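You operate a simulated robot arm through the tools that you are given. There is no shell and no other tool. Be economical: measure what you need, move in short steps, check, and stop when the job is done.

Carry out the task below with a simulated robot arm. There is one attempt and no reset: what you move stays moved.

Task
Take the blue brush on the top of the green table and put it away on the shelf of the air conditioner. Turn the steel tester dial to 40. Put the thick blue coupon from the top of bench eight on the green glass plate three. Open the drawer thirty, fetch the blue adapter and set it in the inside of drawer thirty, then shut the thirty. Open the cupboard door forty, take the tape tab that says "3" from the top of bench eight and leave it on the shelf of cupboard forty and shut the forty again. Put the tall cooler on the clear end of the rub bench away on the shelf two of the tall rack. Shut the cupboard door thirty. Put one of the cloth pads from the top of bench six on the blue card on the top of bench one. Put the white fan labelled "F-63" from the top of bench four on the board two and the white fan that says "F-78" on the white sheet there. Open the lower trolley drawer, fetch the fan hub and set it in the inside of the lower trolley drawer, then shut the drawer. Open the cupboard door forty-nine. Do these in any order.

It is judged by the outcome, as a careful person would: the job done as asked, and still so three seconds after it is handed in. It fails if anything else is knocked over, pushed out of place, dropped, spilled or broken. Flat cloth is picked up by pressing the open fingertips on it (5 to 10 N) and closing them slowly along it; thin cloth reads only 2 to 8 mm in the jaws.

Robot
A 7-joint arm with a fingered hand on a trunk, on a base that drives. Base frame: it is fixed to the floor where the robot stands at the start and does not move with it; the origin is under the middle of the robot, x ahead of it, y to its left, z up; the surface under the hand at the start is at about z = 0.75. Units: m, degrees, N and s.
With the tool pointing down near the work surface it reaches from about 0.2 to 0.64 m from the robot's upright axis, wherever it stands. Its first joint turns from -115.0 to 115.0 degrees. Places, roughly: blue adapter [2.5, -3.5, 0.75]; blue brush (13x6x8 cm) [0.5, 0.1, 0.8]; blue card [4.5, 0.5, 0.75]; board two [3, -0.75, 0.75]; cloth pad [2.5, -2.25, 0.75]; cupboard door forty [2.2, -3.7, 0.4]; cupboard door forty-nine [2.7, -0.9, 0.4]; cupboard door thirty [2.1, -2.1, 0.3]; drawer thirty [2.2, -2.4, 0.7]; fan hub [-1.25, 3.25, 0.25]; glass plate three [3.25, -3.5, 0.75]; inside of drawer thirty [2.2, -2.5, 0.6]; inside of the lower trolley drawer [-1.3, 2.7, 0.6]; lower trolley drawer [-1.2, 2.7, 0.6]; sheet [2.5, -0.5, 0.75]; shelf of cupboard forty [2.2, -3.4, 0.4]; shelf of the air conditioner (13x18 cm) [1.06, -6.54, 0.28]; shelf two of the tall rack [3.2, 3.1, 0.5]; steel tester dial [4.3, -2.6, 1.1]; tall cooler (11x5x15 cm) [2.1, -2.8, 0.9]; tape tab [2, -3.25, 0.75]; thick blue coupon [3, -3.5, 0.75]; white fan [2.5, -0.75, 0.75]. Payload 3.1 kg.
The tool frame sits at the grasp point between the pads (the TCP): z along the fingers, y along the line on which they close. The tips reach 0.022 m beyond it. Largest opening 0.112 m; the body of the gripper starts 0.06 m behind the TCP. The gripper is a hand of 3 fingers: y runs from the thumb to the fingers, the wrist lies at [0, 0, -0.218] in the tool frame, and closing takes about 1.5 s.
Orientation is that of the tool frame in the base frame, as [roll, pitch, yaw] about the fixed x, y, z axes, in that order (R = Rz(yaw) Ry(pitch) Rx(roll)). With the fingers straight down and closing along the base's y, the tool's x points along the base's -x, its y along +y and its z along -z.

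Tools
- The arm moves only by the tool arm_command. Its argument "deltas" is a list of rows, each a list of 7 numbers: the shift along the base's x, y, z in units of 20 mm (1.0 is 20 mm), then the turn, a rotation vector about the base's x, y, z in units of 5 degrees (1.0 is 5 degrees), then the finger opening in m, from 0 to 0.112. In form: [[tx, ty, tz, wx, wy, wz, fingers], ...]. A call has 1 to 10 rows; each row shifts and turns the commanded pose from where the row before left it. A call with a number of a shift or a turn outside -1 to 1 is refused whole. Rows are played at 5 a second. More than 0.05 m and 8.6 degrees between two rows, or a gripper value outside its range, and nothing of the call is played. Where a pose cannot be reached the arm comes as near as it can. A force on the tool above 40 N (or 10 N above the force at the start of the call, whichever is more), or a blocked arm, ends the call early, and 0.2 s more pass. The fingers move at their own pace (about 0.108 m/s each) and stop on an object; they squeeze with about 25 N. The grip force told is the motor's: it shows also when the fingers shut on nothing. Time passes only in rows, and 0.2 s behind the last, so rows that do not move let the fingers close. The reply holds the time, the measured pose of the TCP, the force on the tool along the base axes, the opening and the grip force, in the units named above and with some noise, with the torque about the TCP (base axes, N m) and any sound that the robot's microphone picked up.
- Cameras (640 x 400 px; columns grow to the right, rows downward): "scene" is now at [0.0179, 0.1408, 1.5634]; the picture's right is [-0.17, -0.98, 0.00], its down [-0.80, 0.14, -0.58] and it looks along [0.57, -0.10, -0.81] (base axes); focal length 253 px, centre (320, 200). "wrist" rides on the gripper at [0.066, 0.003, -0.08] in the tool frame; the picture's right is [-0.05, 1.00, 0.00], its down [-0.77, -0.04, -0.64] and it looks along [-0.64, -0.03, 0.77] (tool axes); focal length 275 px, centre (320, 200). There is no depth. A picture from a camera that has moved, and an enlarged one, comes with that camera's place and axes in the base frame and with its lens. The place of the scene camera against the robot may be out by one fixed shift of up to 0.012 m in any direction.
- capture(camera): a new picture of that camera. No time passes.
- lift_body(by): slides the trunk up (or, below 0, down) by that many m; the arm and the scene camera ride with it, the base frame stays. It gives what a move gives, with no picture.
- roll_base(legs): drives the robot by 1 to 6 legs, each [ahead, left, turn to the left] in m, m and degrees, along the robot's own axes; the way and the turn of a leg run together, so that a leg with both is an arc; at most 1.5 m and 180 degrees a leg. The arm and the cameras ride along, it lands a little off, and it stops where it bumps. It gives what a move gives.
- preshape(shape): the hand has 3 fingers and takes this shape, open, in about a second: jaw (thumb against the fingers, like two jaws); tri (thumb and two fingers); tip (a fingertip pinch); poke (one finger out to press); point (the index stretched); flat (the hand flat); cup (the hand cupped); fist (a fist). The gripper value then closes the fingers along that shape, each until it touches; the sizes above hold for jaw. It gives what a move gives, with no picture.
- aim_head(pan, tilt): turns the head with the scene camera to pan (to the left, within 155 degrees either way) and tilt (down, from -29 to 69), counted from straight ahead of the robot. It gives what a move gives.
- enlarge(camera, box): a new picture of the part [left, top, right, bottom] of that camera's present view, enlarged. No time passes.
- job_done(): hands the job in; it is judged then, once.

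Work in short steps. Places have to be worked out from the pictures, the camera data and where the tool is seen: move nearer, look again, correct. Check each grasp and each placing, and mend what went wrong. You have 598 turns and 360 pictures in all, those below and enlarged ones among them. Open the gripper and draw the arm clear of the work before you hand the job in, unless the task says otherwise.

The tools are called after "Call:" as a command line: name --pt "numbers of a row" for each row, then --argument value for the rest, lists and objects as JSON in quotes. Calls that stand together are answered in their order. arm_command: Moves the arm, as the interface text tells. Its arguments: {"type":"object","properties":{"deltas":{"type":"array","items":{"type":"array","items":{"type":"number"}}}},"required":["deltas"]} The other tools are called the same way: lift_body (by) slides the trunk up or down; preshape (shape) gives the hand a shape; roll_base (legs) drives the base; aim_head (pan, tilt) turns the head that bears the scene camera; capture (camera) takes a picture; enlarge (camera, box) takes an enlarged picture of a part of a camera's view; job_done () hands the job in.

At the start:

```text
time: 0.0
position: [0.4704, 0.1841, 0.949]
tool_rot: [-179.9, 0.0, 180.0]
force: [-0.8, 0.5, -0.4]
ft_torque: [-0.03, 0.05, -0.03]
gripper_width: 0.1122
finger_force: 0.0
shape: jaw
trunk travel left (down, up): [-0.7, 0.29]
robot x, y, heading: [-0.0006, -0.0003, 0.2]
head pan, tilt: [-10.0, 54.3]
```

scene: 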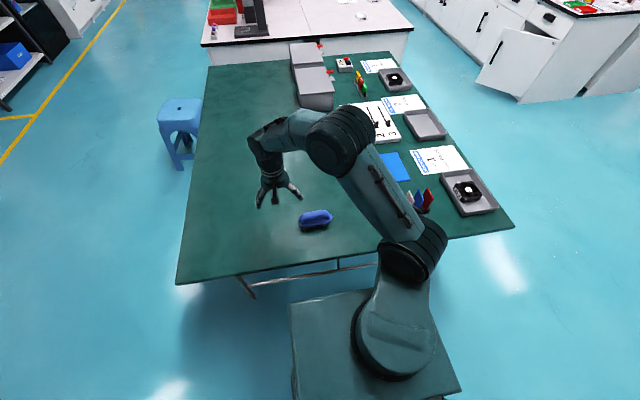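
wrist: 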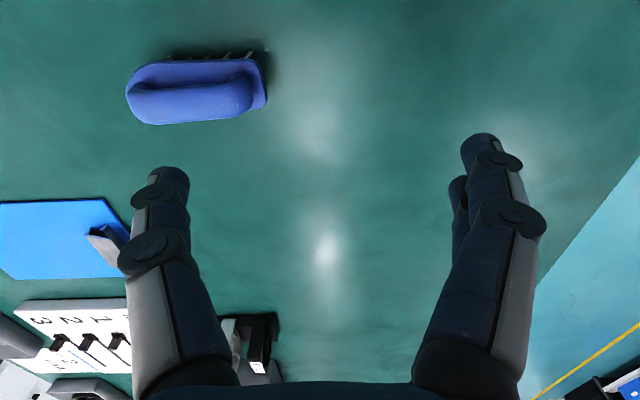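

I'll first survey the room before moving, starting with a less tilted view ahead.

Call:
aim_head --pan -45 --tilt 20

Call:
capture --camera "scene"

Call:
aim_head --pan 30 --tilt 20

Call:
capture --camera "scene"

Call:
aim_head --pan 110 --tilt 20

Call:
capture --camera "scene"

Call:
aim_head --pan -120 --tilt 20

Call:
capture --camera "scene"

```text
time: 1.0
position: [0.4706, 0.184, 0.948]
tool_rot: [179.9, 0.0, -180.0]
force: [-0.5, 0.1, 0.3]
ft_torque: [0.04, -0.04, 0.0]
gripper_width: 0.1119
finger_force: 0.0
shape: jaw
trunk travel left (down, up): [-0.7, 0.29]
robot x, y, heading: [0.0001, -0.0017, 0.0]
head pan, tilt: [-45.0, 20.0]
```

```text
357 pictures are left
camera scene: at [0.0122, 0.0878, 1.6146], right [-0.71, -0.71, 0.0], down [-0.24, 0.24, -0.94], along [0.66, -0.66, -0.34], focal length 253 px, centre (320, 200)
```

scene: 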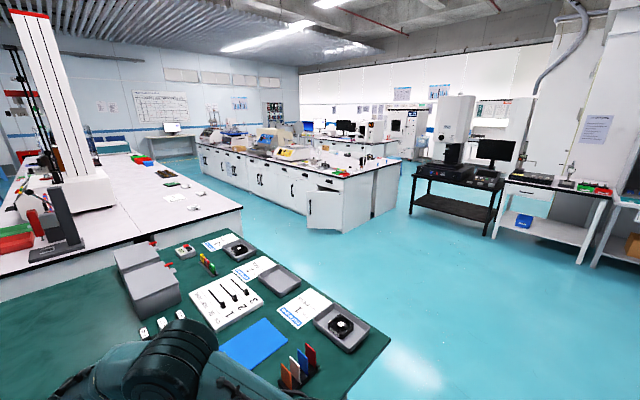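

```text
time: 2.5
position: [0.4715, 0.1832, 0.9497]
tool_rot: [-180.0, 0.1, 180.0]
force: [0.7, -0.1, -0.5]
ft_torque: [0.02, 0.03, -0.02]
gripper_width: 0.1119
finger_force: 0.2
shape: jaw
trunk travel left (down, up): [-0.7, 0.29]
robot x, y, heading: [-0.0043, 0.0001, 0.0]
head pan, tilt: [30.0, 20.0]
```

```text
356 pictures are left
camera scene: at [0.027, 0.2, 1.6147], right [0.5, -0.87, 0.0], down [-0.3, -0.17, -0.94], along [0.81, 0.47, -0.34], focal length 253 px, centre (320, 200)
```

scene: 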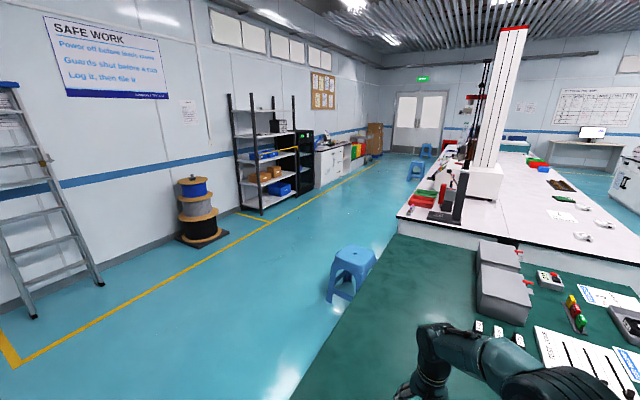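

```text
time: 4.0
position: [0.47, 0.1826, 0.9497]
tool_rot: [-180.0, 0.0, 180.0]
force: [0.6, -0.3, -0.6]
ft_torque: [-0.02, 0.04, 0.03]
gripper_width: 0.1116
finger_force: 0.0
shape: jaw
trunk travel left (down, up): [-0.7, 0.29]
robot x, y, heading: [-0.0024, -0.0006, -0.1]
head pan, tilt: [110.0, 20.0]
```

```text
355 pictures are left
camera scene: at [-0.0855, 0.2411, 1.6147], right [0.94, 0.34, 0.0], down [0.12, -0.32, -0.94], along [-0.32, 0.88, -0.34], focal length 253 px, centre (320, 200)
```

scene: 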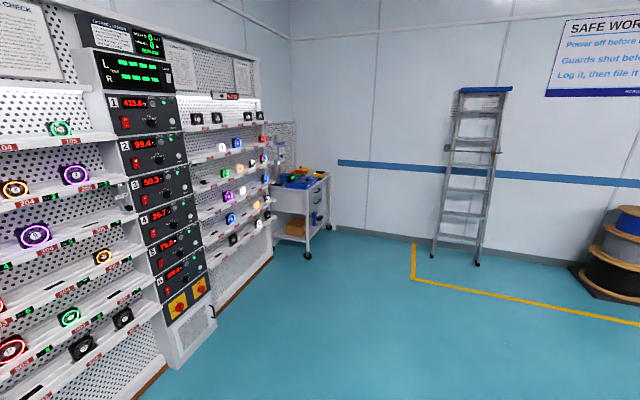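

```text
time: 7.3
position: [0.47, 0.184, 0.9489]
tool_rot: [-180.0, -0.1, -180.0]
force: [0.6, -0.1, -0.8]
ft_torque: [0.0, 0.0, 0.0]
gripper_width: 0.1117
finger_force: 0.1
shape: jaw
trunk travel left (down, up): [-0.7, 0.29]
robot x, y, heading: [-0.0002, -0.0007, 0.0]
head pan, tilt: [-120.0, 20.0]
```

```text
354 pictures are left
camera scene: at [-0.1003, 0.0728, 1.6147], right [-0.87, 0.5, 0.0], down [0.17, 0.3, -0.94], along [-0.47, -0.81, -0.34], focal length 253 px, centre (320, 200)
```

scene: 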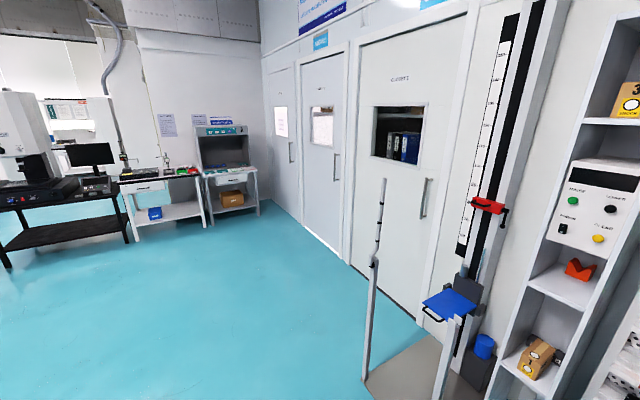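

Brush is estimated at about (0.476, 0.08), long axis along y. I turn the hand by 90° and move above it, then look with the wrist camera.

Call:
arm_command --pt "0 -0.5 -0.2 0 0 -1 0.112" --pt "0 -0.5 -0.2 0 0 -1 0.112" --pt "0 -0.5 -0.2 0 0 -1 0.112" --pt "0 -0.5 -0.2 0 0 -1 0.112" --pt "0 -0.5 -0.2 0 0 -1 0.112" --pt "0 -0.5 -0.2 0 0 -1 0.112" --pt "0 -0.5 -0.2 0 0 -1 0.112" --pt "0 -0.5 -0.2 0 0 -1 0.112" --pt "0 -0.5 -0.2 0 0 -1 0.112" --pt "0 -0.5 -0.2 0 0 -1 0.112"

Call:
arm_command --pt "0 0 0 0 0 -1 0.112" --pt "0 0 0 0 0 -1 0.112" --pt "0 0 0 0 0 -1 0.112" --pt "0 0 0 0 0 -1 0.112" --pt "0 0 0 0 0 -1 0.112" --pt "0 0 0 0 0 -1 0.112" --pt "0 0 0 0 0 -1 0.112" --pt "0 0 0 0 0 -1 0.112" --pt "0 0 0 0 0 0 0.112"

Call:
capture --camera "wrist"

```text
time: 9.5
position: [0.4704, 0.0811, 0.9084]
tool_rot: [-180.0, 0.0, 129.9]
force: [0.2, 0.1, 0.1]
ft_torque: [0.01, 0.04, -0.03]
gripper_width: 0.1118
finger_force: 0.1
shape: jaw
trunk travel left (down, up): [-0.7, 0.29]
robot x, y, heading: [-0.0019, 0.0001, 0.2]
head pan, tilt: [-120.0, 20.0]
```

```text
time: 11.5
position: [0.4705, 0.0835, 0.9083]
tool_rot: [-180.0, 0.0, 89.9]
force: [0.0, 0.4, -0.4]
ft_torque: [0.0, 0.01, 0.01]
gripper_width: 0.1121
finger_force: 0.0
shape: jaw
trunk travel left (down, up): [-0.7, 0.29]
robot x, y, heading: [0.001, 0.0015, 0.2]
head pan, tilt: [-120.0, 20.0]
```

```text
353 pictures are left
camera wrist: at [0.4736, 0.1486, 0.9882], right [1.0, -0.05, 0.0], down [-0.04, -0.77, 0.64], along [-0.03, -0.64, -0.77], focal length 275 px, centre (320, 200)
```

wrist: 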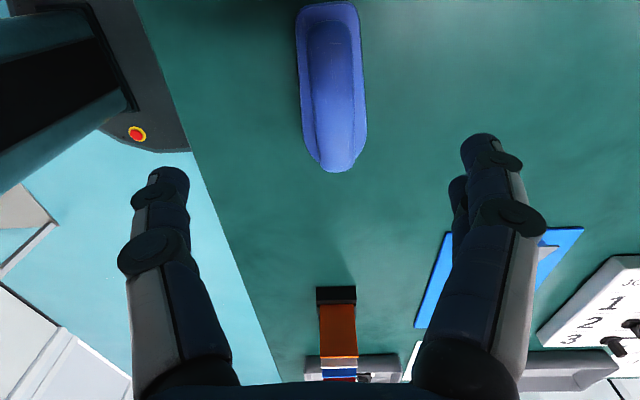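

Brush centre about (0.479, 0.072). I'll descend over it and close.

Call:
arm_command --pt "0.4 -0.5 0 0 0 0 0.112" --pt "0 0 -1 0 0 0 0.112" --pt "0 0 -1 0 0 0 0.112" --pt "0 0 -1 0 0 0 0.112" --pt "0 0 -1 0 0 0 0.112" --pt "0 0 -1 0 0 0 0.112" --pt "0 0 -1 0 0 0 0.112" --pt "0 0 0 0 0 0 0.112"

Call:
arm_command --pt "0 0 0 0 0 0 0.02" --pt "0 0 0 0 0 0 0.02" --pt "0 0 0 0 0 0 0.02" --pt "0 0 0 0 0 0 0.02" --pt "0 0 0 0 0 0 0.02" --pt "0 0 0 0 0 0 0.02" --pt "0 0 0 0 0 0 0.02" --pt "0 0 0 0 0 0 0.02"

Call:
arm_command --pt "0 0 1 0 0 0 0.02" --pt "0 0 1 0 0 0 0.02" --pt "0 0 1 0 0 0 0.02" --pt "0 0 1 0 0 0 0.02" --pt "0 0 1 0 0 0 0.02" --pt "0 0 1 0 0 0 0.02" --pt "0 0 1 0 0 0 0.02" --pt "0 0 1 0 0 0 0.02"

Call:
capture --camera "wrist"

```text
time: 13.3
position: [0.478, 0.0733, 0.7893]
tool_rot: [180.0, 0.0, 89.9]
force: [0.0, -0.7, -0.6]
ft_torque: [-0.03, 0.03, 0.04]
gripper_width: 0.1118
finger_force: 0.0
shape: jaw
trunk travel left (down, up): [-0.7, 0.29]
robot x, y, heading: [0.0004, -0.0033, 0.1]
head pan, tilt: [-120.0, 20.0]
```

```text
time: 15.1
position: [0.4777, 0.0732, 0.7888]
tool_rot: [179.9, 0.0, 89.9]
force: [1.1, -0.1, -0.1]
ft_torque: [0.01, -0.01, -0.01]
gripper_width: 0.0429
finger_force: 24.8
shape: jaw
trunk travel left (down, up): [-0.7, 0.29]
robot x, y, heading: [0.0018, -0.0014, -0.0]
head pan, tilt: [-120.0, 20.0]
```

```text
time: 16.9
position: [0.4782, 0.0734, 0.9503]
tool_rot: [-179.9, 0.1, 90.0]
force: [-0.9, 0.1, -1.3]
ft_torque: [0.0, 0.01, 0.01]
gripper_width: 0.0424
finger_force: 25.4
shape: jaw
trunk travel left (down, up): [-0.7, 0.29]
robot x, y, heading: [-0.0004, -0.0009, 0.1]
head pan, tilt: [-120.0, 20.0]
```

```text
352 pictures are left
camera wrist: at [0.4814, 0.1387, 1.0299], right [1.0, -0.05, 0.0], down [-0.04, -0.77, 0.64], along [-0.03, -0.64, -0.77], focal length 275 px, centre (320, 200)
```

wrist: 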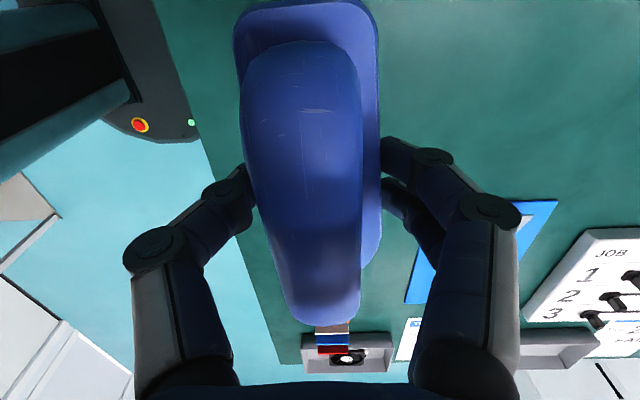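

The brush is held (42 mm). Now I look toward the air conditioner to plan the route.

Call:
aim_head --pan -81 --tilt 12

Call:
capture --camera "scene"

Call:
enlarge --camera "scene" --box '[220, 130, 420, 255]'

```text
time: 17.9
position: [0.4782, 0.0732, 0.9486]
tool_rot: [-180.0, 0.0, 90.0]
force: [-0.1, -1.0, -1.7]
ft_torque: [0.0, 0.04, 0.03]
gripper_width: 0.0425
finger_force: 25.3
shape: jaw
trunk travel left (down, up): [-0.7, 0.29]
robot x, y, heading: [0.0006, -0.001, -0.0]
head pan, tilt: [-81.0, 12.0]
```

```text
351 pictures are left
camera scene: at [-0.0391, 0.0614, 1.6277], right [-0.99, -0.16, 0.0], down [-0.03, 0.21, -0.98], along [0.15, -0.97, -0.21], focal length 253 px, centre (320, 200)
```

scene: 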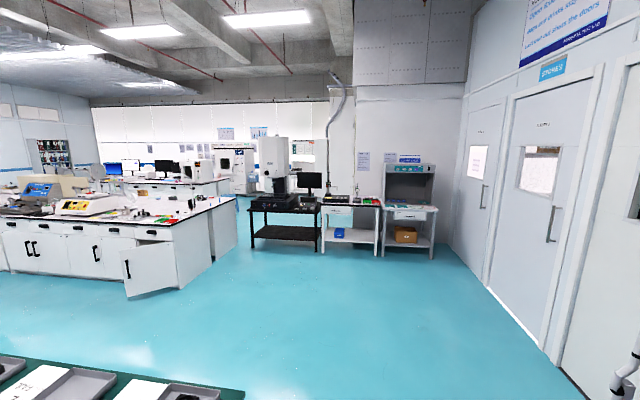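

```text
3.20 times, centred on (320, 192) of scene
camera zoom: at [-0.0391, 0.0614, 1.6277], right [-0.99, -0.16, 0.0], down [-0.03, 0.21, -0.98], along [0.15, -0.97, -0.21], focal length 810 px, centre (320, 224)
```

zoom: 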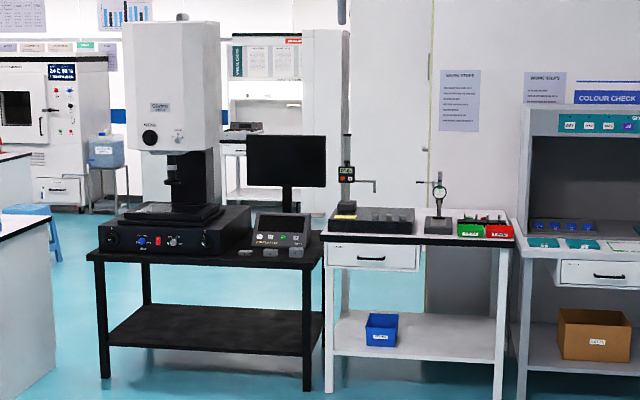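

The AC target projects behind the black desk row. I'll back off from the table, move south and face -y to see better.

Call:
roll_base --legs '[[-0.35, 0, 0], [0, -1.4, 0], [0, 0, -90]]'

Call:
aim_head --pan 20 --tilt 12

Call:
capture --camera "scene"

```text
time: 30.6
position: [-0.2815, -1.8855, 0.9501]
tool_rot: [180.0, 0.0, -0.5]
force: [-0.1, -0.2, -1.4]
ft_torque: [-0.01, 0.0, -0.04]
gripper_width: 0.0411
finger_force: 24.6
shape: jaw
trunk travel left (down, up): [-0.7, 0.29]
robot x, y, heading: [-0.3492, -1.4059, -90.7]
head pan, tilt: [-81.0, 12.0]
```

```text
time: 32.4
position: [-0.2812, -1.8853, 0.95]
tool_rot: [-180.0, 0.0, -0.5]
force: [0.4, -0.2, -1.3]
ft_torque: [0.0, 0.0, 0.03]
gripper_width: 0.041
finger_force: 25.1
shape: jaw
trunk travel left (down, up): [-0.7, 0.29]
robot x, y, heading: [-0.3514, -1.4047, -90.4]
head pan, tilt: [20.0, 12.0]
```

```text
349 pictures are left
camera scene: at [-0.1598, -1.4351, 1.6277], right [-0.94, -0.33, 0.0], down [-0.07, 0.2, -0.98], along [0.33, -0.92, -0.21], focal length 253 px, centre (320, 200)
```

scene: 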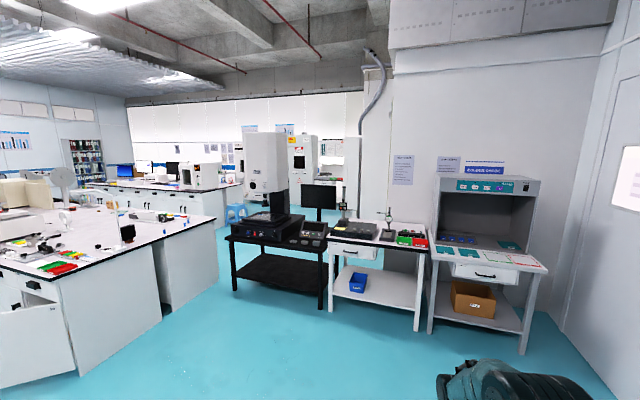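

The gap between the black desk and the island is only ~0.3 m; I check the corridor to the east for the way around.

Call:
aim_head --pan 75 --tilt 10

Call:
capture --camera "scene"

Call:
enlarge --camera "scene" --box '[320, 140, 640, 340]'

```text
time: 33.6
position: [-0.2827, -1.886, 0.9498]
tool_rot: [179.9, 0.1, -0.5]
force: [0.2, 0.5, -1.5]
ft_torque: [0.0, -0.02, 0.01]
gripper_width: 0.041
finger_force: 25.3
shape: jaw
trunk travel left (down, up): [-0.7, 0.29]
robot x, y, heading: [-0.3513, -1.4069, -90.7]
head pan, tilt: [75.0, 10.0]
```

```text
348 pictures are left
camera scene: at [-0.1012, -1.3721, 1.6309], right [-0.27, -0.96, 0.0], down [-0.17, 0.05, -0.98], along [0.95, -0.26, -0.17], focal length 253 px, centre (320, 200)
```

scene: 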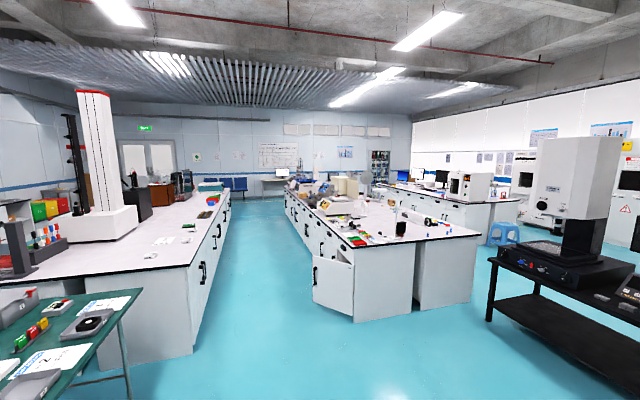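

```text
2.00 times, centred on (480, 240) of scene
camera zoom: at [-0.1012, -1.3721, 1.6309], right [-0.27, -0.96, 0.0], down [-0.17, 0.05, -0.98], along [0.95, -0.26, -0.17], focal length 506 px, centre (0, 120)
```

zoom: 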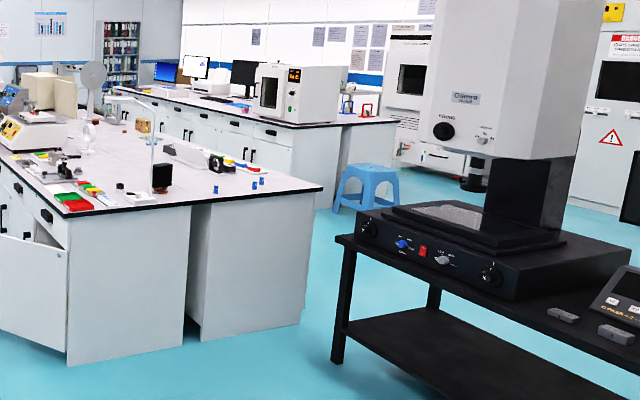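

I'll go via the corridor between the islands, driving east with the brush held ahead, and check halfway.

Call:
roll_base --legs '[[0, 0, 90.5], [1.5, -0.05, 0], [1.5, 0, 0]]'

Call:
aim_head --pan 0 --tilt 20

Call:
capture --camera "scene"

Call:
aim_head --pan -75 --tilt 25

Call:
capture --camera "scene"

```text
refused: leg 2 is longer than a leg can be; nothing moved
```

```text
time: 35.1
position: [-0.282, -1.8852, 0.9495]
tool_rot: [180.0, 0.0, -0.5]
force: [-0.2, 0.4, -0.3]
ft_torque: [0.02, -0.01, 0.0]
gripper_width: 0.041
finger_force: 24.9
shape: jaw
trunk travel left (down, up): [-0.7, 0.29]
robot x, y, heading: [-0.3487, -1.4054, -90.5]
head pan, tilt: [0.0, 20.0]
```

```text
346 pictures are left
camera scene: at [-0.1915, -1.4403, 1.6147], right [-1.0, 0.01, 0.0], down [0.0, 0.34, -0.94], along [-0.01, -0.94, -0.34], focal length 253 px, centre (320, 200)
```

scene: 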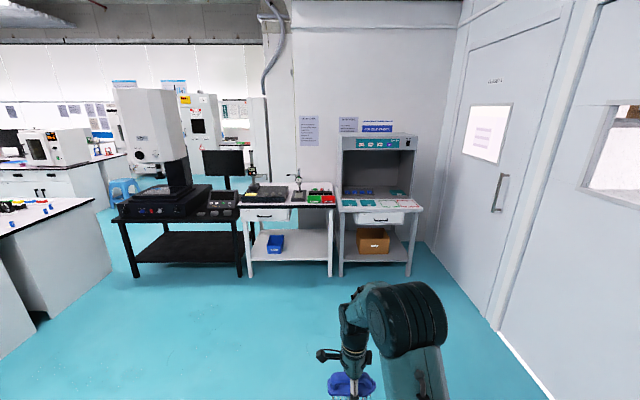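

```text
time: 36.6
position: [-0.2816, -1.8847, 0.9504]
tool_rot: [-180.0, 0.0, -0.5]
force: [-0.3, 0.2, -1.2]
ft_torque: [0.01, -0.01, 0.0]
gripper_width: 0.0411
finger_force: 25.4
shape: jaw
trunk travel left (down, up): [-0.7, 0.29]
robot x, y, heading: [-0.3501, -1.4054, -90.7]
head pan, tilt: [-75.0, 25.0]
```

```text
345 pictures are left
camera scene: at [-0.28, -1.3703, 1.6066], right [-0.25, 0.97, 0.0], down [0.41, 0.11, -0.91], along [-0.88, -0.23, -0.42], focal length 253 px, centre (320, 200)
```

scene: 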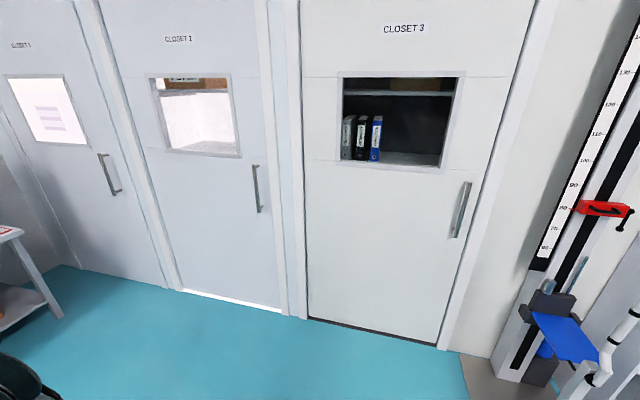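

Leg slightly too long; redo with legs of at most 1.5 m.

Call:
roll_base --legs '[[0, 0, 90.5], [1.45, -0.04, 0], [1.45, 0, 0]]'

Call:
aim_head --pan 0 --tilt 20

Call:
capture --camera "scene"

Call:
aim_head --pan -80 --tilt 25

Call:
capture --camera "scene"

Call:
aim_head --pan 80 --tilt 25

Call:
capture --camera "scene"

```text
time: 54.2
position: [2.9819, -1.3532, 0.9494]
tool_rot: [-179.9, 0.0, 89.3]
force: [0.2, 0.3, -1.6]
ft_torque: [-0.02, -0.04, 0.01]
gripper_width: 0.0406
finger_force: 24.8
shape: jaw
trunk travel left (down, up): [-0.7, 0.29]
robot x, y, heading: [2.5005, -1.4193, -0.7]
head pan, tilt: [-75.0, 25.0]
```

```text
time: 55.7
position: [2.9809, -1.3527, 0.9492]
tool_rot: [179.9, 0.0, 89.5]
force: [0.0, 0.2, -1.7]
ft_torque: [-0.02, -0.01, 0.0]
gripper_width: 0.0406
finger_force: 25.0
shape: jaw
trunk travel left (down, up): [-0.7, 0.29]
robot x, y, heading: [2.506, -1.423, -0.7]
head pan, tilt: [0.0, 20.0]
```

```text
344 pictures are left
camera scene: at [2.5424, -1.2682, 1.6146], right [-0.01, -1.0, 0.0], down [-0.34, 0.0, -0.94], along [0.94, -0.01, -0.34], focal length 253 px, centre (320, 200)
```

scene: 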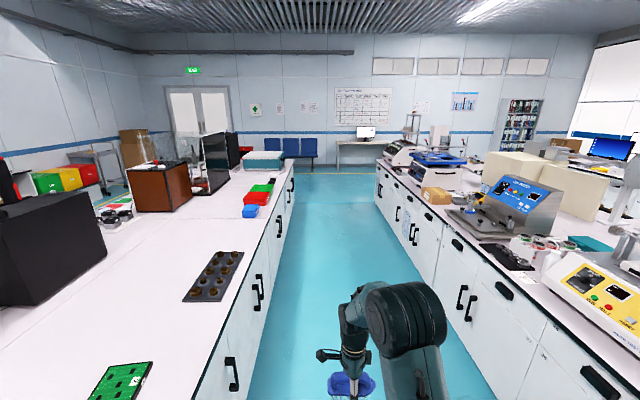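

```text
time: 57.2
position: [2.9818, -1.3524, 0.9501]
tool_rot: [180.0, 0.0, 89.3]
force: [-1.1, 0.4, -0.3]
ft_torque: [-0.04, 0.0, -0.01]
gripper_width: 0.0408
finger_force: 24.9
shape: jaw
trunk travel left (down, up): [-0.7, 0.29]
robot x, y, heading: [2.4986, -1.4203, -0.6]
head pan, tilt: [-80.0, 25.0]
```

```text
343 pictures are left
camera scene: at [2.4644, -1.358, 1.6066], right [-0.99, -0.16, 0.0], down [-0.07, 0.42, -0.91], along [0.15, -0.89, -0.42], focal length 253 px, centre (320, 200)
```

scene: 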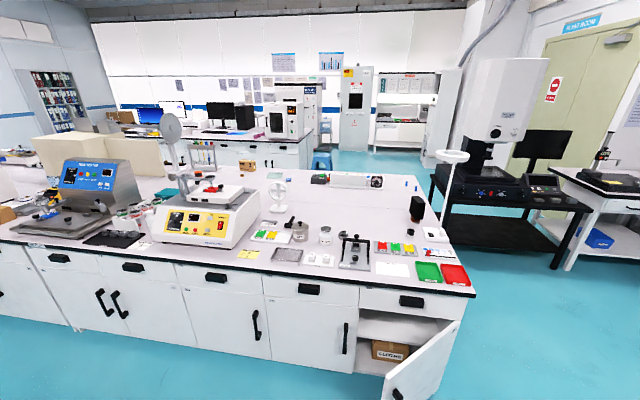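

```text
time: 59.7
position: [2.9817, -1.3515, 0.9498]
tool_rot: [180.0, 0.0, 89.4]
force: [0.5, 0.2, -0.9]
ft_torque: [0.01, -0.02, -0.02]
gripper_width: 0.0405
finger_force: 25.4
shape: jaw
trunk travel left (down, up): [-0.7, 0.29]
robot x, y, heading: [2.5016, -1.4193, -0.9]
head pan, tilt: [80.0, 25.0]
```

```text
342 pictures are left
camera scene: at [2.4663, -1.1765, 1.6066], right [0.98, -0.18, 0.0], down [-0.08, -0.42, -0.91], along [0.17, 0.89, -0.42], focal length 253 px, centre (320, 200)
```

scene: 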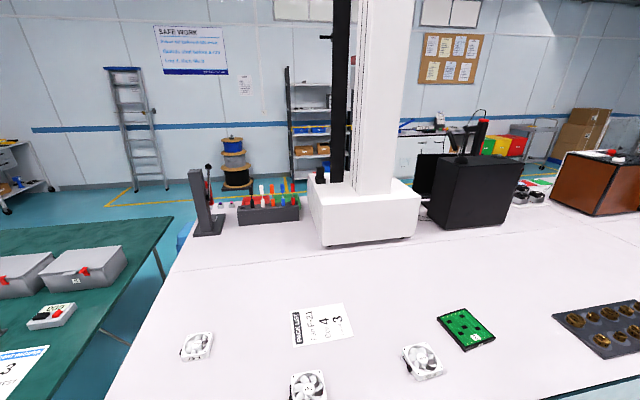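

Corridor is clear. Continue east toward the end of island 2 and look.

Call:
roll_base --legs '[[1.45, 0, 0.7], [1.45, 0, 0], [0.6, 0, 0]]'

Call:
aim_head --pan -50 --tilt 25

Call:
capture --camera "scene"

```text
time: 76.7
position: [6.4716, -1.3306, 0.9488]
tool_rot: [-180.0, 0.0, 91.0]
force: [0.5, 0.2, -1.3]
ft_torque: [-0.04, 0.0, 0.0]
gripper_width: 0.0408
finger_force: 24.6
shape: jaw
trunk travel left (down, up): [-0.7, 0.29]
robot x, y, heading: [5.9924, -1.4144, 0.9]
head pan, tilt: [80.0, 25.0]
```

```text
time: 78.8
position: [6.4699, -1.3319, 0.9501]
tool_rot: [179.9, -0.1, 91.2]
force: [0.4, 0.3, -0.7]
ft_torque: [0.01, 0.03, -0.01]
gripper_width: 0.0406
finger_force: 25.0
shape: jaw
trunk travel left (down, up): [-0.7, 0.29]
robot x, y, heading: [5.9937, -1.4115, 1.0]
head pan, tilt: [-50.0, 25.0]
```

```text
341 pictures are left
camera scene: at [5.998, -1.3301, 1.6066], right [-0.75, -0.66, 0.0], down [-0.28, 0.32, -0.91], along [0.6, -0.68, -0.42], focal length 253 px, centre (320, 200)
```

scene: 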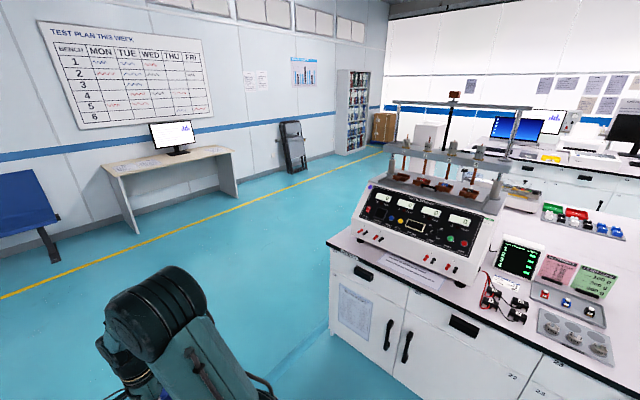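

Drive past the NE corner (x≈6.8), turn south, and look at the corridor between islands 2 and 3.

Call:
roll_base --legs '[[1.4, -0.05, 0], [0, 0, -91], [1.45, 0, 0]]'

Call:
aim_head --pan 45 --tilt 25

Call:
aim_head --pan -45 --tilt 20

Call:
capture --camera "scene"

```text
time: 96.4
position: [7.4776, -3.3644, 0.9495]
tool_rot: [180.0, 0.0, -0.1]
force: [-0.4, -0.9, -1.6]
ft_torque: [0.01, 0.0, -0.01]
gripper_width: 0.0402
finger_force: 25.4
shape: jaw
trunk travel left (down, up): [-0.7, 0.29]
robot x, y, heading: [7.4028, -2.8878, -90.1]
head pan, tilt: [-50.0, 25.0]
```

```text
time: 98.1
position: [7.4766, -3.3644, 0.9497]
tool_rot: [-180.0, 0.0, -0.1]
force: [-0.2, 1.2, -0.7]
ft_torque: [0.02, -0.02, 0.0]
gripper_width: 0.0402
finger_force: 25.3
shape: jaw
trunk travel left (down, up): [-0.7, 0.29]
robot x, y, heading: [7.4024, -2.8883, -89.6]
head pan, tilt: [45.0, 25.0]
```

```text
time: 99.8
position: [7.4765, -3.3648, 0.9504]
tool_rot: [179.9, 0.0, -0.1]
force: [0.1, -0.7, -1.5]
ft_torque: [0.0, -0.01, -0.02]
gripper_width: 0.0403
finger_force: 25.2
shape: jaw
trunk travel left (down, up): [-0.7, 0.29]
robot x, y, heading: [7.4022, -2.8855, -89.8]
head pan, tilt: [-45.0, 20.0]
```

```text
340 pictures are left
camera scene: at [7.4976, -2.8917, 1.6147], right [-0.71, 0.71, 0.0], down [0.24, 0.24, -0.94], along [-0.66, -0.66, -0.34], focal length 253 px, centre (320, 200)
```

scene: 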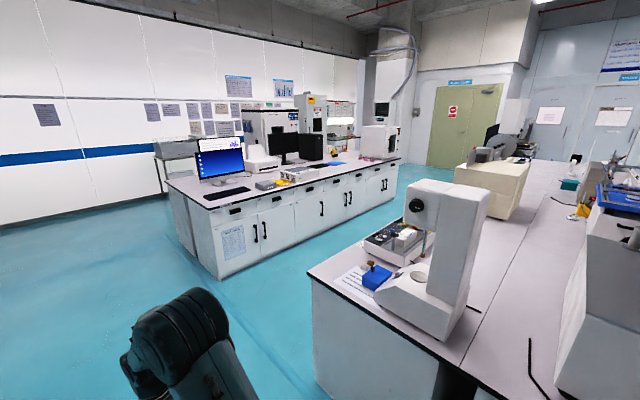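

Corridor between islands 2 and 3 spans y −3.75 to −5.1. I drive to y=−4.43, turn west and go on.

Call:
roll_base --legs '[[1.4, 0, 0], [0.14, 0, 0], [0, 0, -90], [1.45, 0, 0], [1.45, 0, 0], [1.45, 0, 0]]'

Call:
aim_head --pan 10 --tilt 20

Call:
capture --camera "scene"

Call:
aim_head --pan 100 --tilt 20

Call:
aim_head --pan -70 --tilt 30

Call:
capture --camera "scene"

```text
time: 131.8
position: [2.6334, -4.4556, 0.9495]
tool_rot: [179.9, 0.0, -88.6]
force: [0.5, 0.0, -1.5]
ft_torque: [-0.01, -0.01, 0.02]
gripper_width: 0.0399
finger_force: 25.3
shape: jaw
trunk travel left (down, up): [-0.7, 0.29]
robot x, y, heading: [3.1123, -4.3717, -178.5]
head pan, tilt: [-45.0, 20.0]
```

```text
time: 133.0
position: [2.6334, -4.4569, 0.9501]
tool_rot: [179.9, -0.1, -88.6]
force: [-0.9, 0.4, -1.3]
ft_torque: [-0.01, 0.01, -0.02]
gripper_width: 0.0403
finger_force: 25.3
shape: jaw
trunk travel left (down, up): [-0.7, 0.29]
robot x, y, heading: [3.1073, -4.3694, -178.8]
head pan, tilt: [10.0, 20.0]
```

```text
339 pictures are left
camera scene: at [3.0883, -4.5414, 1.6147], right [-0.2, 0.98, 0.0], down [0.34, 0.07, -0.94], along [-0.92, -0.19, -0.34], focal length 253 px, centre (320, 200)
```

scene: 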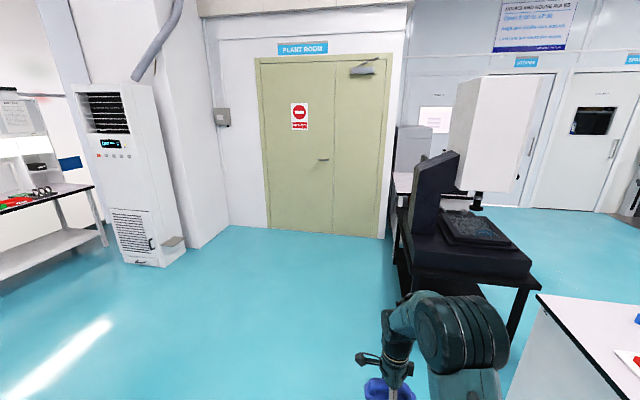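

```text
time: 134.7
position: [2.633, -4.4569, 0.9489]
tool_rot: [180.0, 0.0, -88.6]
force: [0.0, -0.2, -1.7]
ft_torque: [0.01, -0.02, 0.02]
gripper_width: 0.0399
finger_force: 25.3
shape: jaw
trunk travel left (down, up): [-0.7, 0.29]
robot x, y, heading: [3.1104, -4.372, -178.6]
head pan, tilt: [100.0, 20.0]
```

```text
time: 137.3
position: [2.633, -4.4572, 0.9498]
tool_rot: [-180.0, 0.1, -88.7]
force: [-0.5, -0.8, -1.8]
ft_torque: [-0.02, 0.03, 0.01]
gripper_width: 0.0396
finger_force: 24.9
shape: jaw
trunk travel left (down, up): [-0.7, 0.29]
robot x, y, heading: [3.1082, -4.3727, -178.8]
head pan, tilt: [-70.0, 30.0]
```

```text
338 pictures are left
camera scene: at [3.1465, -4.4389, 1.5986], right [0.93, 0.37, 0.0], down [0.18, -0.47, -0.87], along [-0.32, 0.81, -0.5], focal length 253 px, centre (320, 200)
```

scene: 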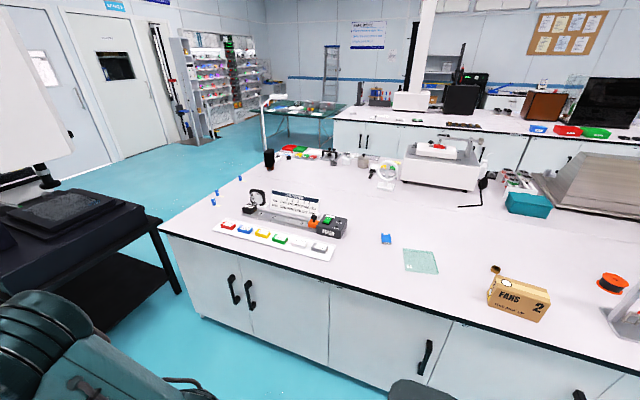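

AC with a small ledge is visible ahead-left. Drive diagonally closer and look.

Call:
roll_base --legs '[[0, 0, 45], [1.3, 0, 0]]'

Call:
aim_head --pan 0 --tilt 35

Call:
capture --camera "scene"

```text
time: 145.9
position: [1.9529, -5.732, 0.9484]
tool_rot: [-179.9, -0.1, -42.4]
force: [-0.1, 0.3, -1.2]
ft_torque: [0.0, 0.0, 0.0]
gripper_width: 0.04
finger_force: 24.7
shape: jaw
trunk travel left (down, up): [-0.7, 0.29]
robot x, y, heading: [2.2191, -5.3294, -132.5]
head pan, tilt: [-70.0, 30.0]
```

```text
time: 147.3
position: [1.9521, -5.7314, 0.9504]
tool_rot: [-179.9, 0.0, -42.4]
force: [0.1, -0.3, -1.5]
ft_torque: [0.02, 0.01, 0.02]
gripper_width: 0.0398
finger_force: 25.0
shape: jaw
trunk travel left (down, up): [-0.7, 0.29]
robot x, y, heading: [2.2213, -5.3307, -132.2]
head pan, tilt: [0.0, 35.0]
```

```text
337 pictures are left
camera scene: at [2.3218, -5.4528, 1.5908], right [-0.74, 0.68, 0.0], down [0.39, 0.42, -0.82], along [-0.55, -0.6, -0.57], focal length 253 px, centre (320, 200)
```

scene: 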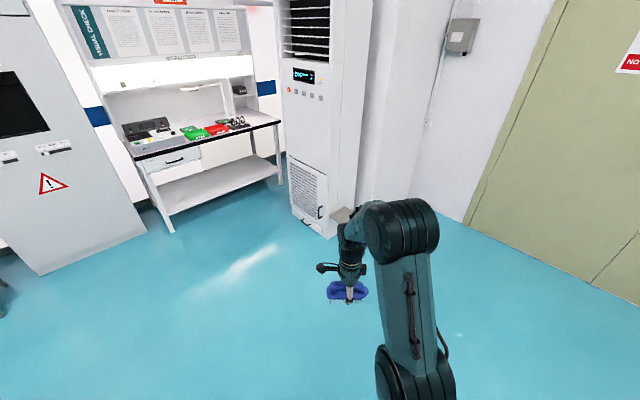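

The shelf is on the AC's north side face. Drive 0.75 m nearer and look with both cameras.

Call:
roll_base --legs '[[0.75, 0, 0]]'

Call:
aim_head --pan -5 --tilt 50

Call:
capture --camera "scene"

Call:
capture --camera "wrist"

```text
time: 151.3
position: [1.4498, -6.2819, 0.9489]
tool_rot: [-179.9, 0.0, -42.2]
force: [1.0, 0.2, -1.5]
ft_torque: [0.0, 0.04, 0.01]
gripper_width: 0.0398
finger_force: 25.1
shape: jaw
trunk travel left (down, up): [-0.7, 0.29]
robot x, y, heading: [1.7199, -5.8791, -132.3]
head pan, tilt: [0.0, 35.0]
```

```text
time: 152.1
position: [1.4509, -6.2821, 0.9491]
tool_rot: [179.9, 0.0, -42.2]
force: [-0.2, 0.6, -0.7]
ft_torque: [-0.01, -0.02, -0.01]
gripper_width: 0.0401
finger_force: 25.0
shape: jaw
trunk travel left (down, up): [-0.7, 0.29]
robot x, y, heading: [1.7196, -5.876, -132.3]
head pan, tilt: [-5.0, 50.0]
```

```text
336 pictures are left
camera scene: at [1.8225, -5.99, 1.5691], right [-0.68, 0.74, 0.0], down [0.56, 0.52, -0.64], along [-0.47, -0.44, -0.77], focal length 253 px, centre (320, 200)
```

scene: 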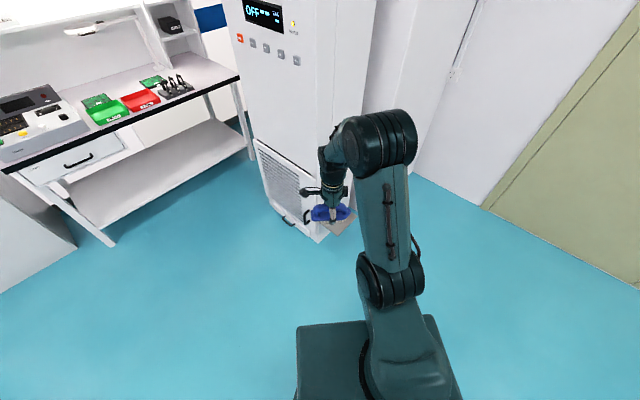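

```text
335 pictures are left
camera wrist: at [1.4981, -6.3296, 1.0295], right [-0.71, -0.71, 0.0], down [-0.55, 0.55, 0.64], along [-0.45, 0.45, -0.77], focal length 275 px, centre (320, 200)
```

wrist: 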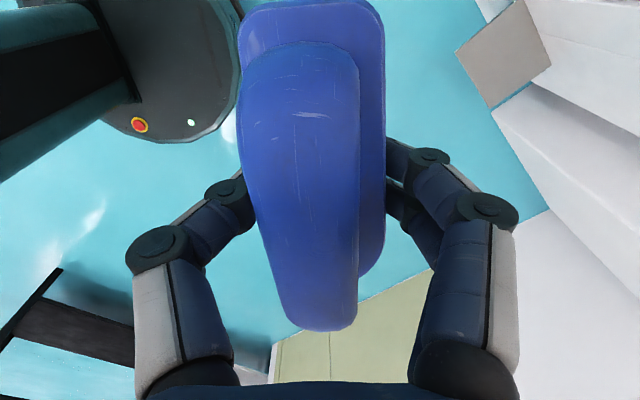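

Wrist view gives the shelf as x 0.96–1.16, y −6.465…−6.61 at z≈0.28. I retract the hand while turning it to yaw 0 (brush long axis along x), then drive in.

Call:
arm_command --pt "0.67 0.74 0 0 0 0.94 0.02" --pt "0.67 0.74 0 0 0 0.94 0.02" --pt "0.67 0.74 0 0 0 0.94 0.02" --pt "0.67 0.74 0 0 0 0.94 0.02" --pt "0.67 0.74 0 0 0 0.94 0.02" --pt "0.67 0.74 0 0 0 0.94 0.02" --pt "0.67 0.74 0 0 0 0.94 0.02" --pt "0.67 0.74 0 0 0 0.94 0.02" --pt "0 0 0 0 0 0.94 0.02"

Call:
roll_base --legs '[[0.4, 0, 0]]'

Call:
capture --camera "wrist"

Call:
capture --camera "scene"

```text
time: 154.1
position: [1.5583, -6.1644, 0.9502]
tool_rot: [-179.9, -0.1, 0.1]
force: [-0.2, -0.8, -1.1]
ft_torque: [0.02, -0.01, 0.0]
gripper_width: 0.0398
finger_force: 24.4
shape: jaw
trunk travel left (down, up): [-0.7, 0.29]
robot x, y, heading: [1.7166, -5.8793, -132.4]
head pan, tilt: [-5.0, 50.0]
```

```text
time: 156.6
position: [1.2869, -6.4564, 0.9493]
tool_rot: [180.0, -0.1, -0.3]
force: [-0.4, 0.8, -1.5]
ft_torque: [0.02, 0.01, -0.03]
gripper_width: 0.0396
finger_force: 25.0
shape: jaw
trunk travel left (down, up): [-0.7, 0.29]
robot x, y, heading: [1.4512, -6.1715, -132.8]
head pan, tilt: [-5.0, 50.0]
```

```text
334 pictures are left
camera wrist: at [1.3541, -6.4608, 1.0301], right [-0.05, -1.0, 0.0], down [-0.77, 0.04, 0.64], along [-0.63, 0.03, -0.77], focal length 275 px, centre (320, 200)
```

wrist: 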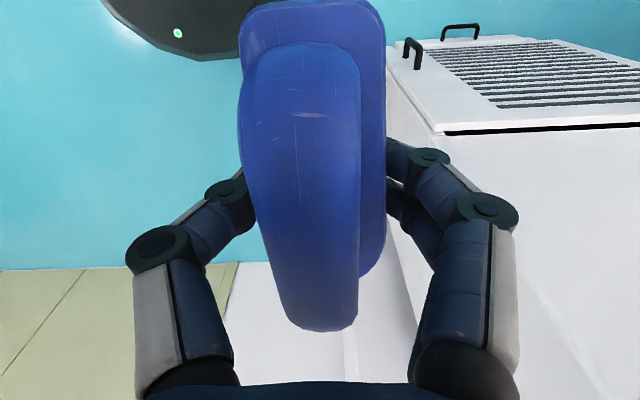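

```text
333 pictures are left
camera scene: at [1.5527, -6.2845, 1.5691], right [-0.67, 0.74, 0.0], down [0.57, 0.52, -0.64], along [-0.47, -0.43, -0.77], focal length 253 px, centre (320, 200)
```

scene: 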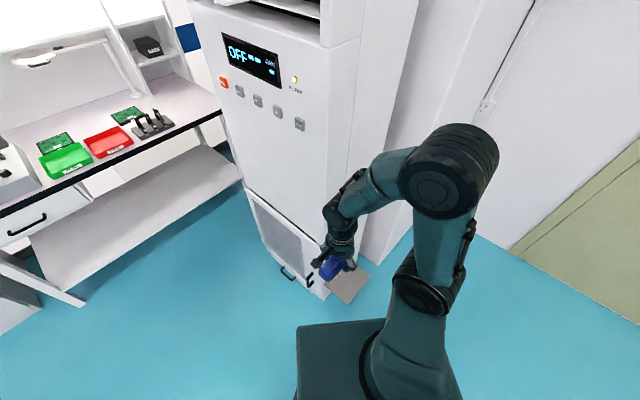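

Clear. Move the brush over toward the shelf at height, then lower the trunk.

Call:
arm_command --pt "-1 -0.2 0 0 0 0 0.02" --pt "-1 -0.2 0 0 0 0 0.02" --pt "-1 -0.2 0 0 0 0 0.02" --pt "-1 -0.2 0 0 0 0 0.02" --pt "-1 -0.2 0 0 0 0 0.02" --pt "-1 -0.2 0 0 0 0 0.02" --pt "-1 -0.2 0 0 0 0 0.02" --pt "-1 -0.2 0 0 0 0 0.02" --pt "-1 -0.4 0 0 0 0 0.02" --pt "-1 -0.4 0 0 0 0 0.02"

Call:
lift_body --by -0.45

Call:
capture --camera "scene"

Call:
capture --camera "wrist"

```text
time: 158.8
position: [1.0889, -6.5066, 0.9502]
tool_rot: [180.0, 0.0, -0.3]
force: [-0.1, 1.0, -0.6]
ft_torque: [-0.02, 0.05, 0.0]
gripper_width: 0.0399
finger_force: 25.5
shape: jaw
trunk travel left (down, up): [-0.7, 0.29]
robot x, y, heading: [1.4492, -6.1705, -133.0]
head pan, tilt: [-5.0, 50.0]
```

```text
refused: -0.45 is not a number from -0.4 to 0.4
```

```text
332 pictures are left
camera scene: at [1.5524, -6.2844, 1.5691], right [-0.67, 0.74, 0.0], down [0.57, 0.52, -0.64], along [-0.47, -0.43, -0.77], focal length 253 px, centre (320, 200)
```

scene: 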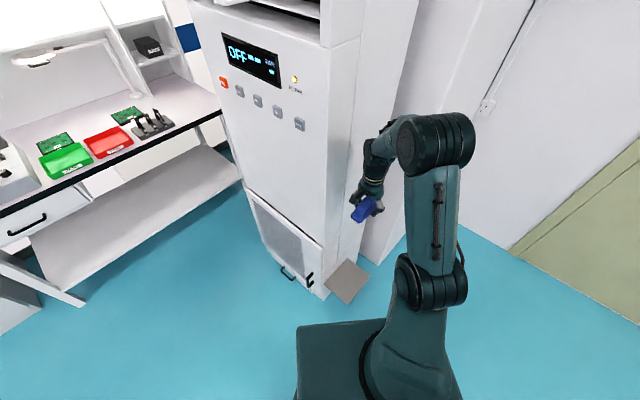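

```text
331 pictures are left
camera wrist: at [1.1551, -6.5103, 1.0297], right [-0.05, -1.0, 0.0], down [-0.77, 0.04, 0.64], along [-0.63, 0.03, -0.77], focal length 275 px, centre (320, 200)
```

wrist: 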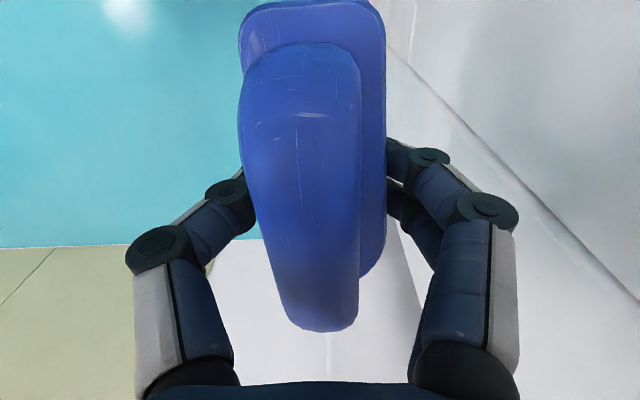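

Shelf re-measured at centre ≈(1.07, −6.53). Lower the trunk 0.4 m and check.

Call:
lift_body --by -0.4

Call:
arm_command --pt "-1 -0.9 0 0 0 0 0.02" --pt "0 0 -1 0 0 0 0.02" --pt "0 0 -1 0 0 0 0.02" --pt "0 0 -1 0 0 0 0.02" --pt "0 0 -1 0 0 0 0.02" --pt "0 0 -1 0 0 0 0.02" --pt "0 0 -1 0 0 0 0.02"

Call:
capture --camera "scene"

Call:
capture --camera "wrist"

```text
time: 162.6
position: [1.0886, -6.5063, 0.5497]
tool_rot: [179.9, 0.1, -0.2]
force: [1.0, -0.3, -1.3]
ft_torque: [-0.06, -0.02, -0.04]
gripper_width: 0.0398
finger_force: 25.1
shape: jaw
trunk travel left (down, up): [-0.3, 0.69]
robot x, y, heading: [1.4532, -6.173, -132.7]
head pan, tilt: [-5.0, 50.0]
```

```text
time: 164.2
position: [1.072, -6.5224, 0.4296]
tool_rot: [-180.0, 0.0, -0.2]
force: [-0.1, 0.3, -1.6]
ft_torque: [-0.02, 0.01, 0.02]
gripper_width: 0.0397
finger_force: 24.9
shape: jaw
trunk travel left (down, up): [-0.3, 0.69]
robot x, y, heading: [1.4524, -6.1729, -132.9]
head pan, tilt: [-5.0, 50.0]
```

```text
330 pictures are left
camera scene: at [1.5531, -6.284, 1.1691], right [-0.67, 0.74, 0.0], down [0.57, 0.52, -0.64], along [-0.47, -0.43, -0.77], focal length 253 px, centre (320, 200)
```

scene: 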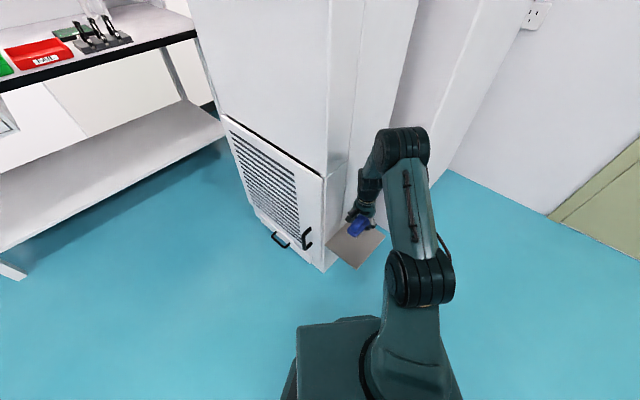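

```text
329 pictures are left
camera wrist: at [1.1359, -6.5267, 0.5092], right [-0.05, -1.0, 0.0], down [-0.77, 0.04, 0.64], along [-0.64, 0.03, -0.77], focal length 275 px, centre (320, 200)
```

wrist: 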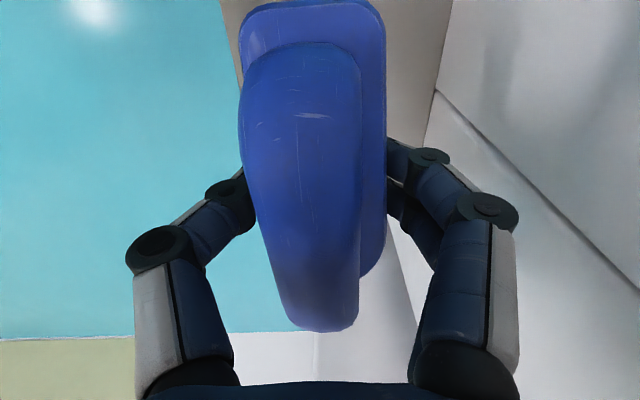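

Shelf centre confirmed ≈(1.067, −6.53). Lower the brush until it touches.

Call:
arm_command --pt "-0.2 -0.4 -1 0 0 0 0.02" --pt "0 0 -1 0 0 0 0.02" --pt "0 0 -1 0 0 0 0.02" --pt "0 0 -1 0 0 0 0.02" --pt "0 0 -0.7 0 0 0 0.02" --pt "0 0 -0.3 0 0 0 0.02" --pt "0 0 -0.2 0 0 0 0.02" --pt "0 0 -0.2 0 0 0 0.02"

```text
time: 166.0
position: [1.0654, -6.5322, 0.3213]
tool_rot: [180.0, 0.0, -0.3]
force: [0.2, -0.1, -0.6]
ft_torque: [-0.01, -0.02, 0.03]
gripper_width: 0.0395
finger_force: 24.8
shape: jaw
trunk travel left (down, up): [-0.3, 0.69]
robot x, y, heading: [1.4518, -6.1714, -132.8]
head pan, tilt: [-5.0, 50.0]
```

No contact yet; continue in small steps.

Call:
arm_command --pt "0 0 -0.15 0 0 0 0.02" --pt "0 0 -0.15 0 0 0 0.02" --pt "0 0 -0.15 0 0 0 0.02" --pt "0 0 -0.15 0 0 0 0.02" --pt "0 0 -0.15 0 0 0 0.02" --pt "0 0 -0.15 0 0 0 0.02"

Call:
capture --camera "wrist"

```text
time: 167.5
position: [1.0664, -6.534, 0.308]
tool_rot: [179.6, 0.2, -0.3]
force: [5.8, 3.2, 35.3]
ft_torque: [-0.04, -0.07, 0.0]
gripper_width: 0.0405
finger_force: 25.8
shape: jaw
trunk travel left (down, up): [-0.3, 0.69]
robot x, y, heading: [1.4497, -6.1716, -132.6]
head pan, tilt: [-5.0, 50.0]
stopped in row 6: the force on the tool passed its limit at 41 N (the readings are from after the stop); the commanded pose is now the measured one
```

```text
328 pictures are left
camera wrist: at [1.1322, -6.5368, 0.3874], right [-0.05, -1.0, 0.0], down [-0.77, 0.04, 0.64], along [-0.64, 0.03, -0.77], focal length 275 px, centre (320, 200)
```

wrist: 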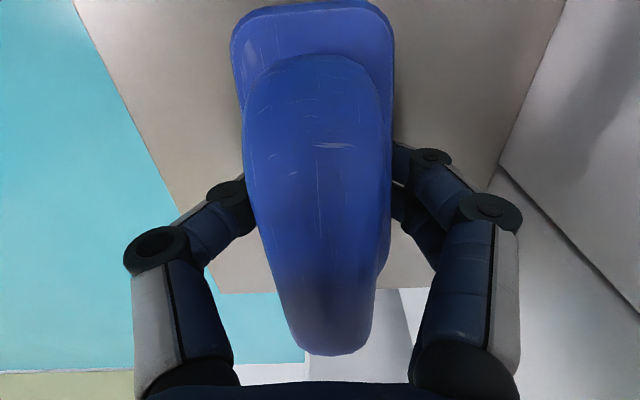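

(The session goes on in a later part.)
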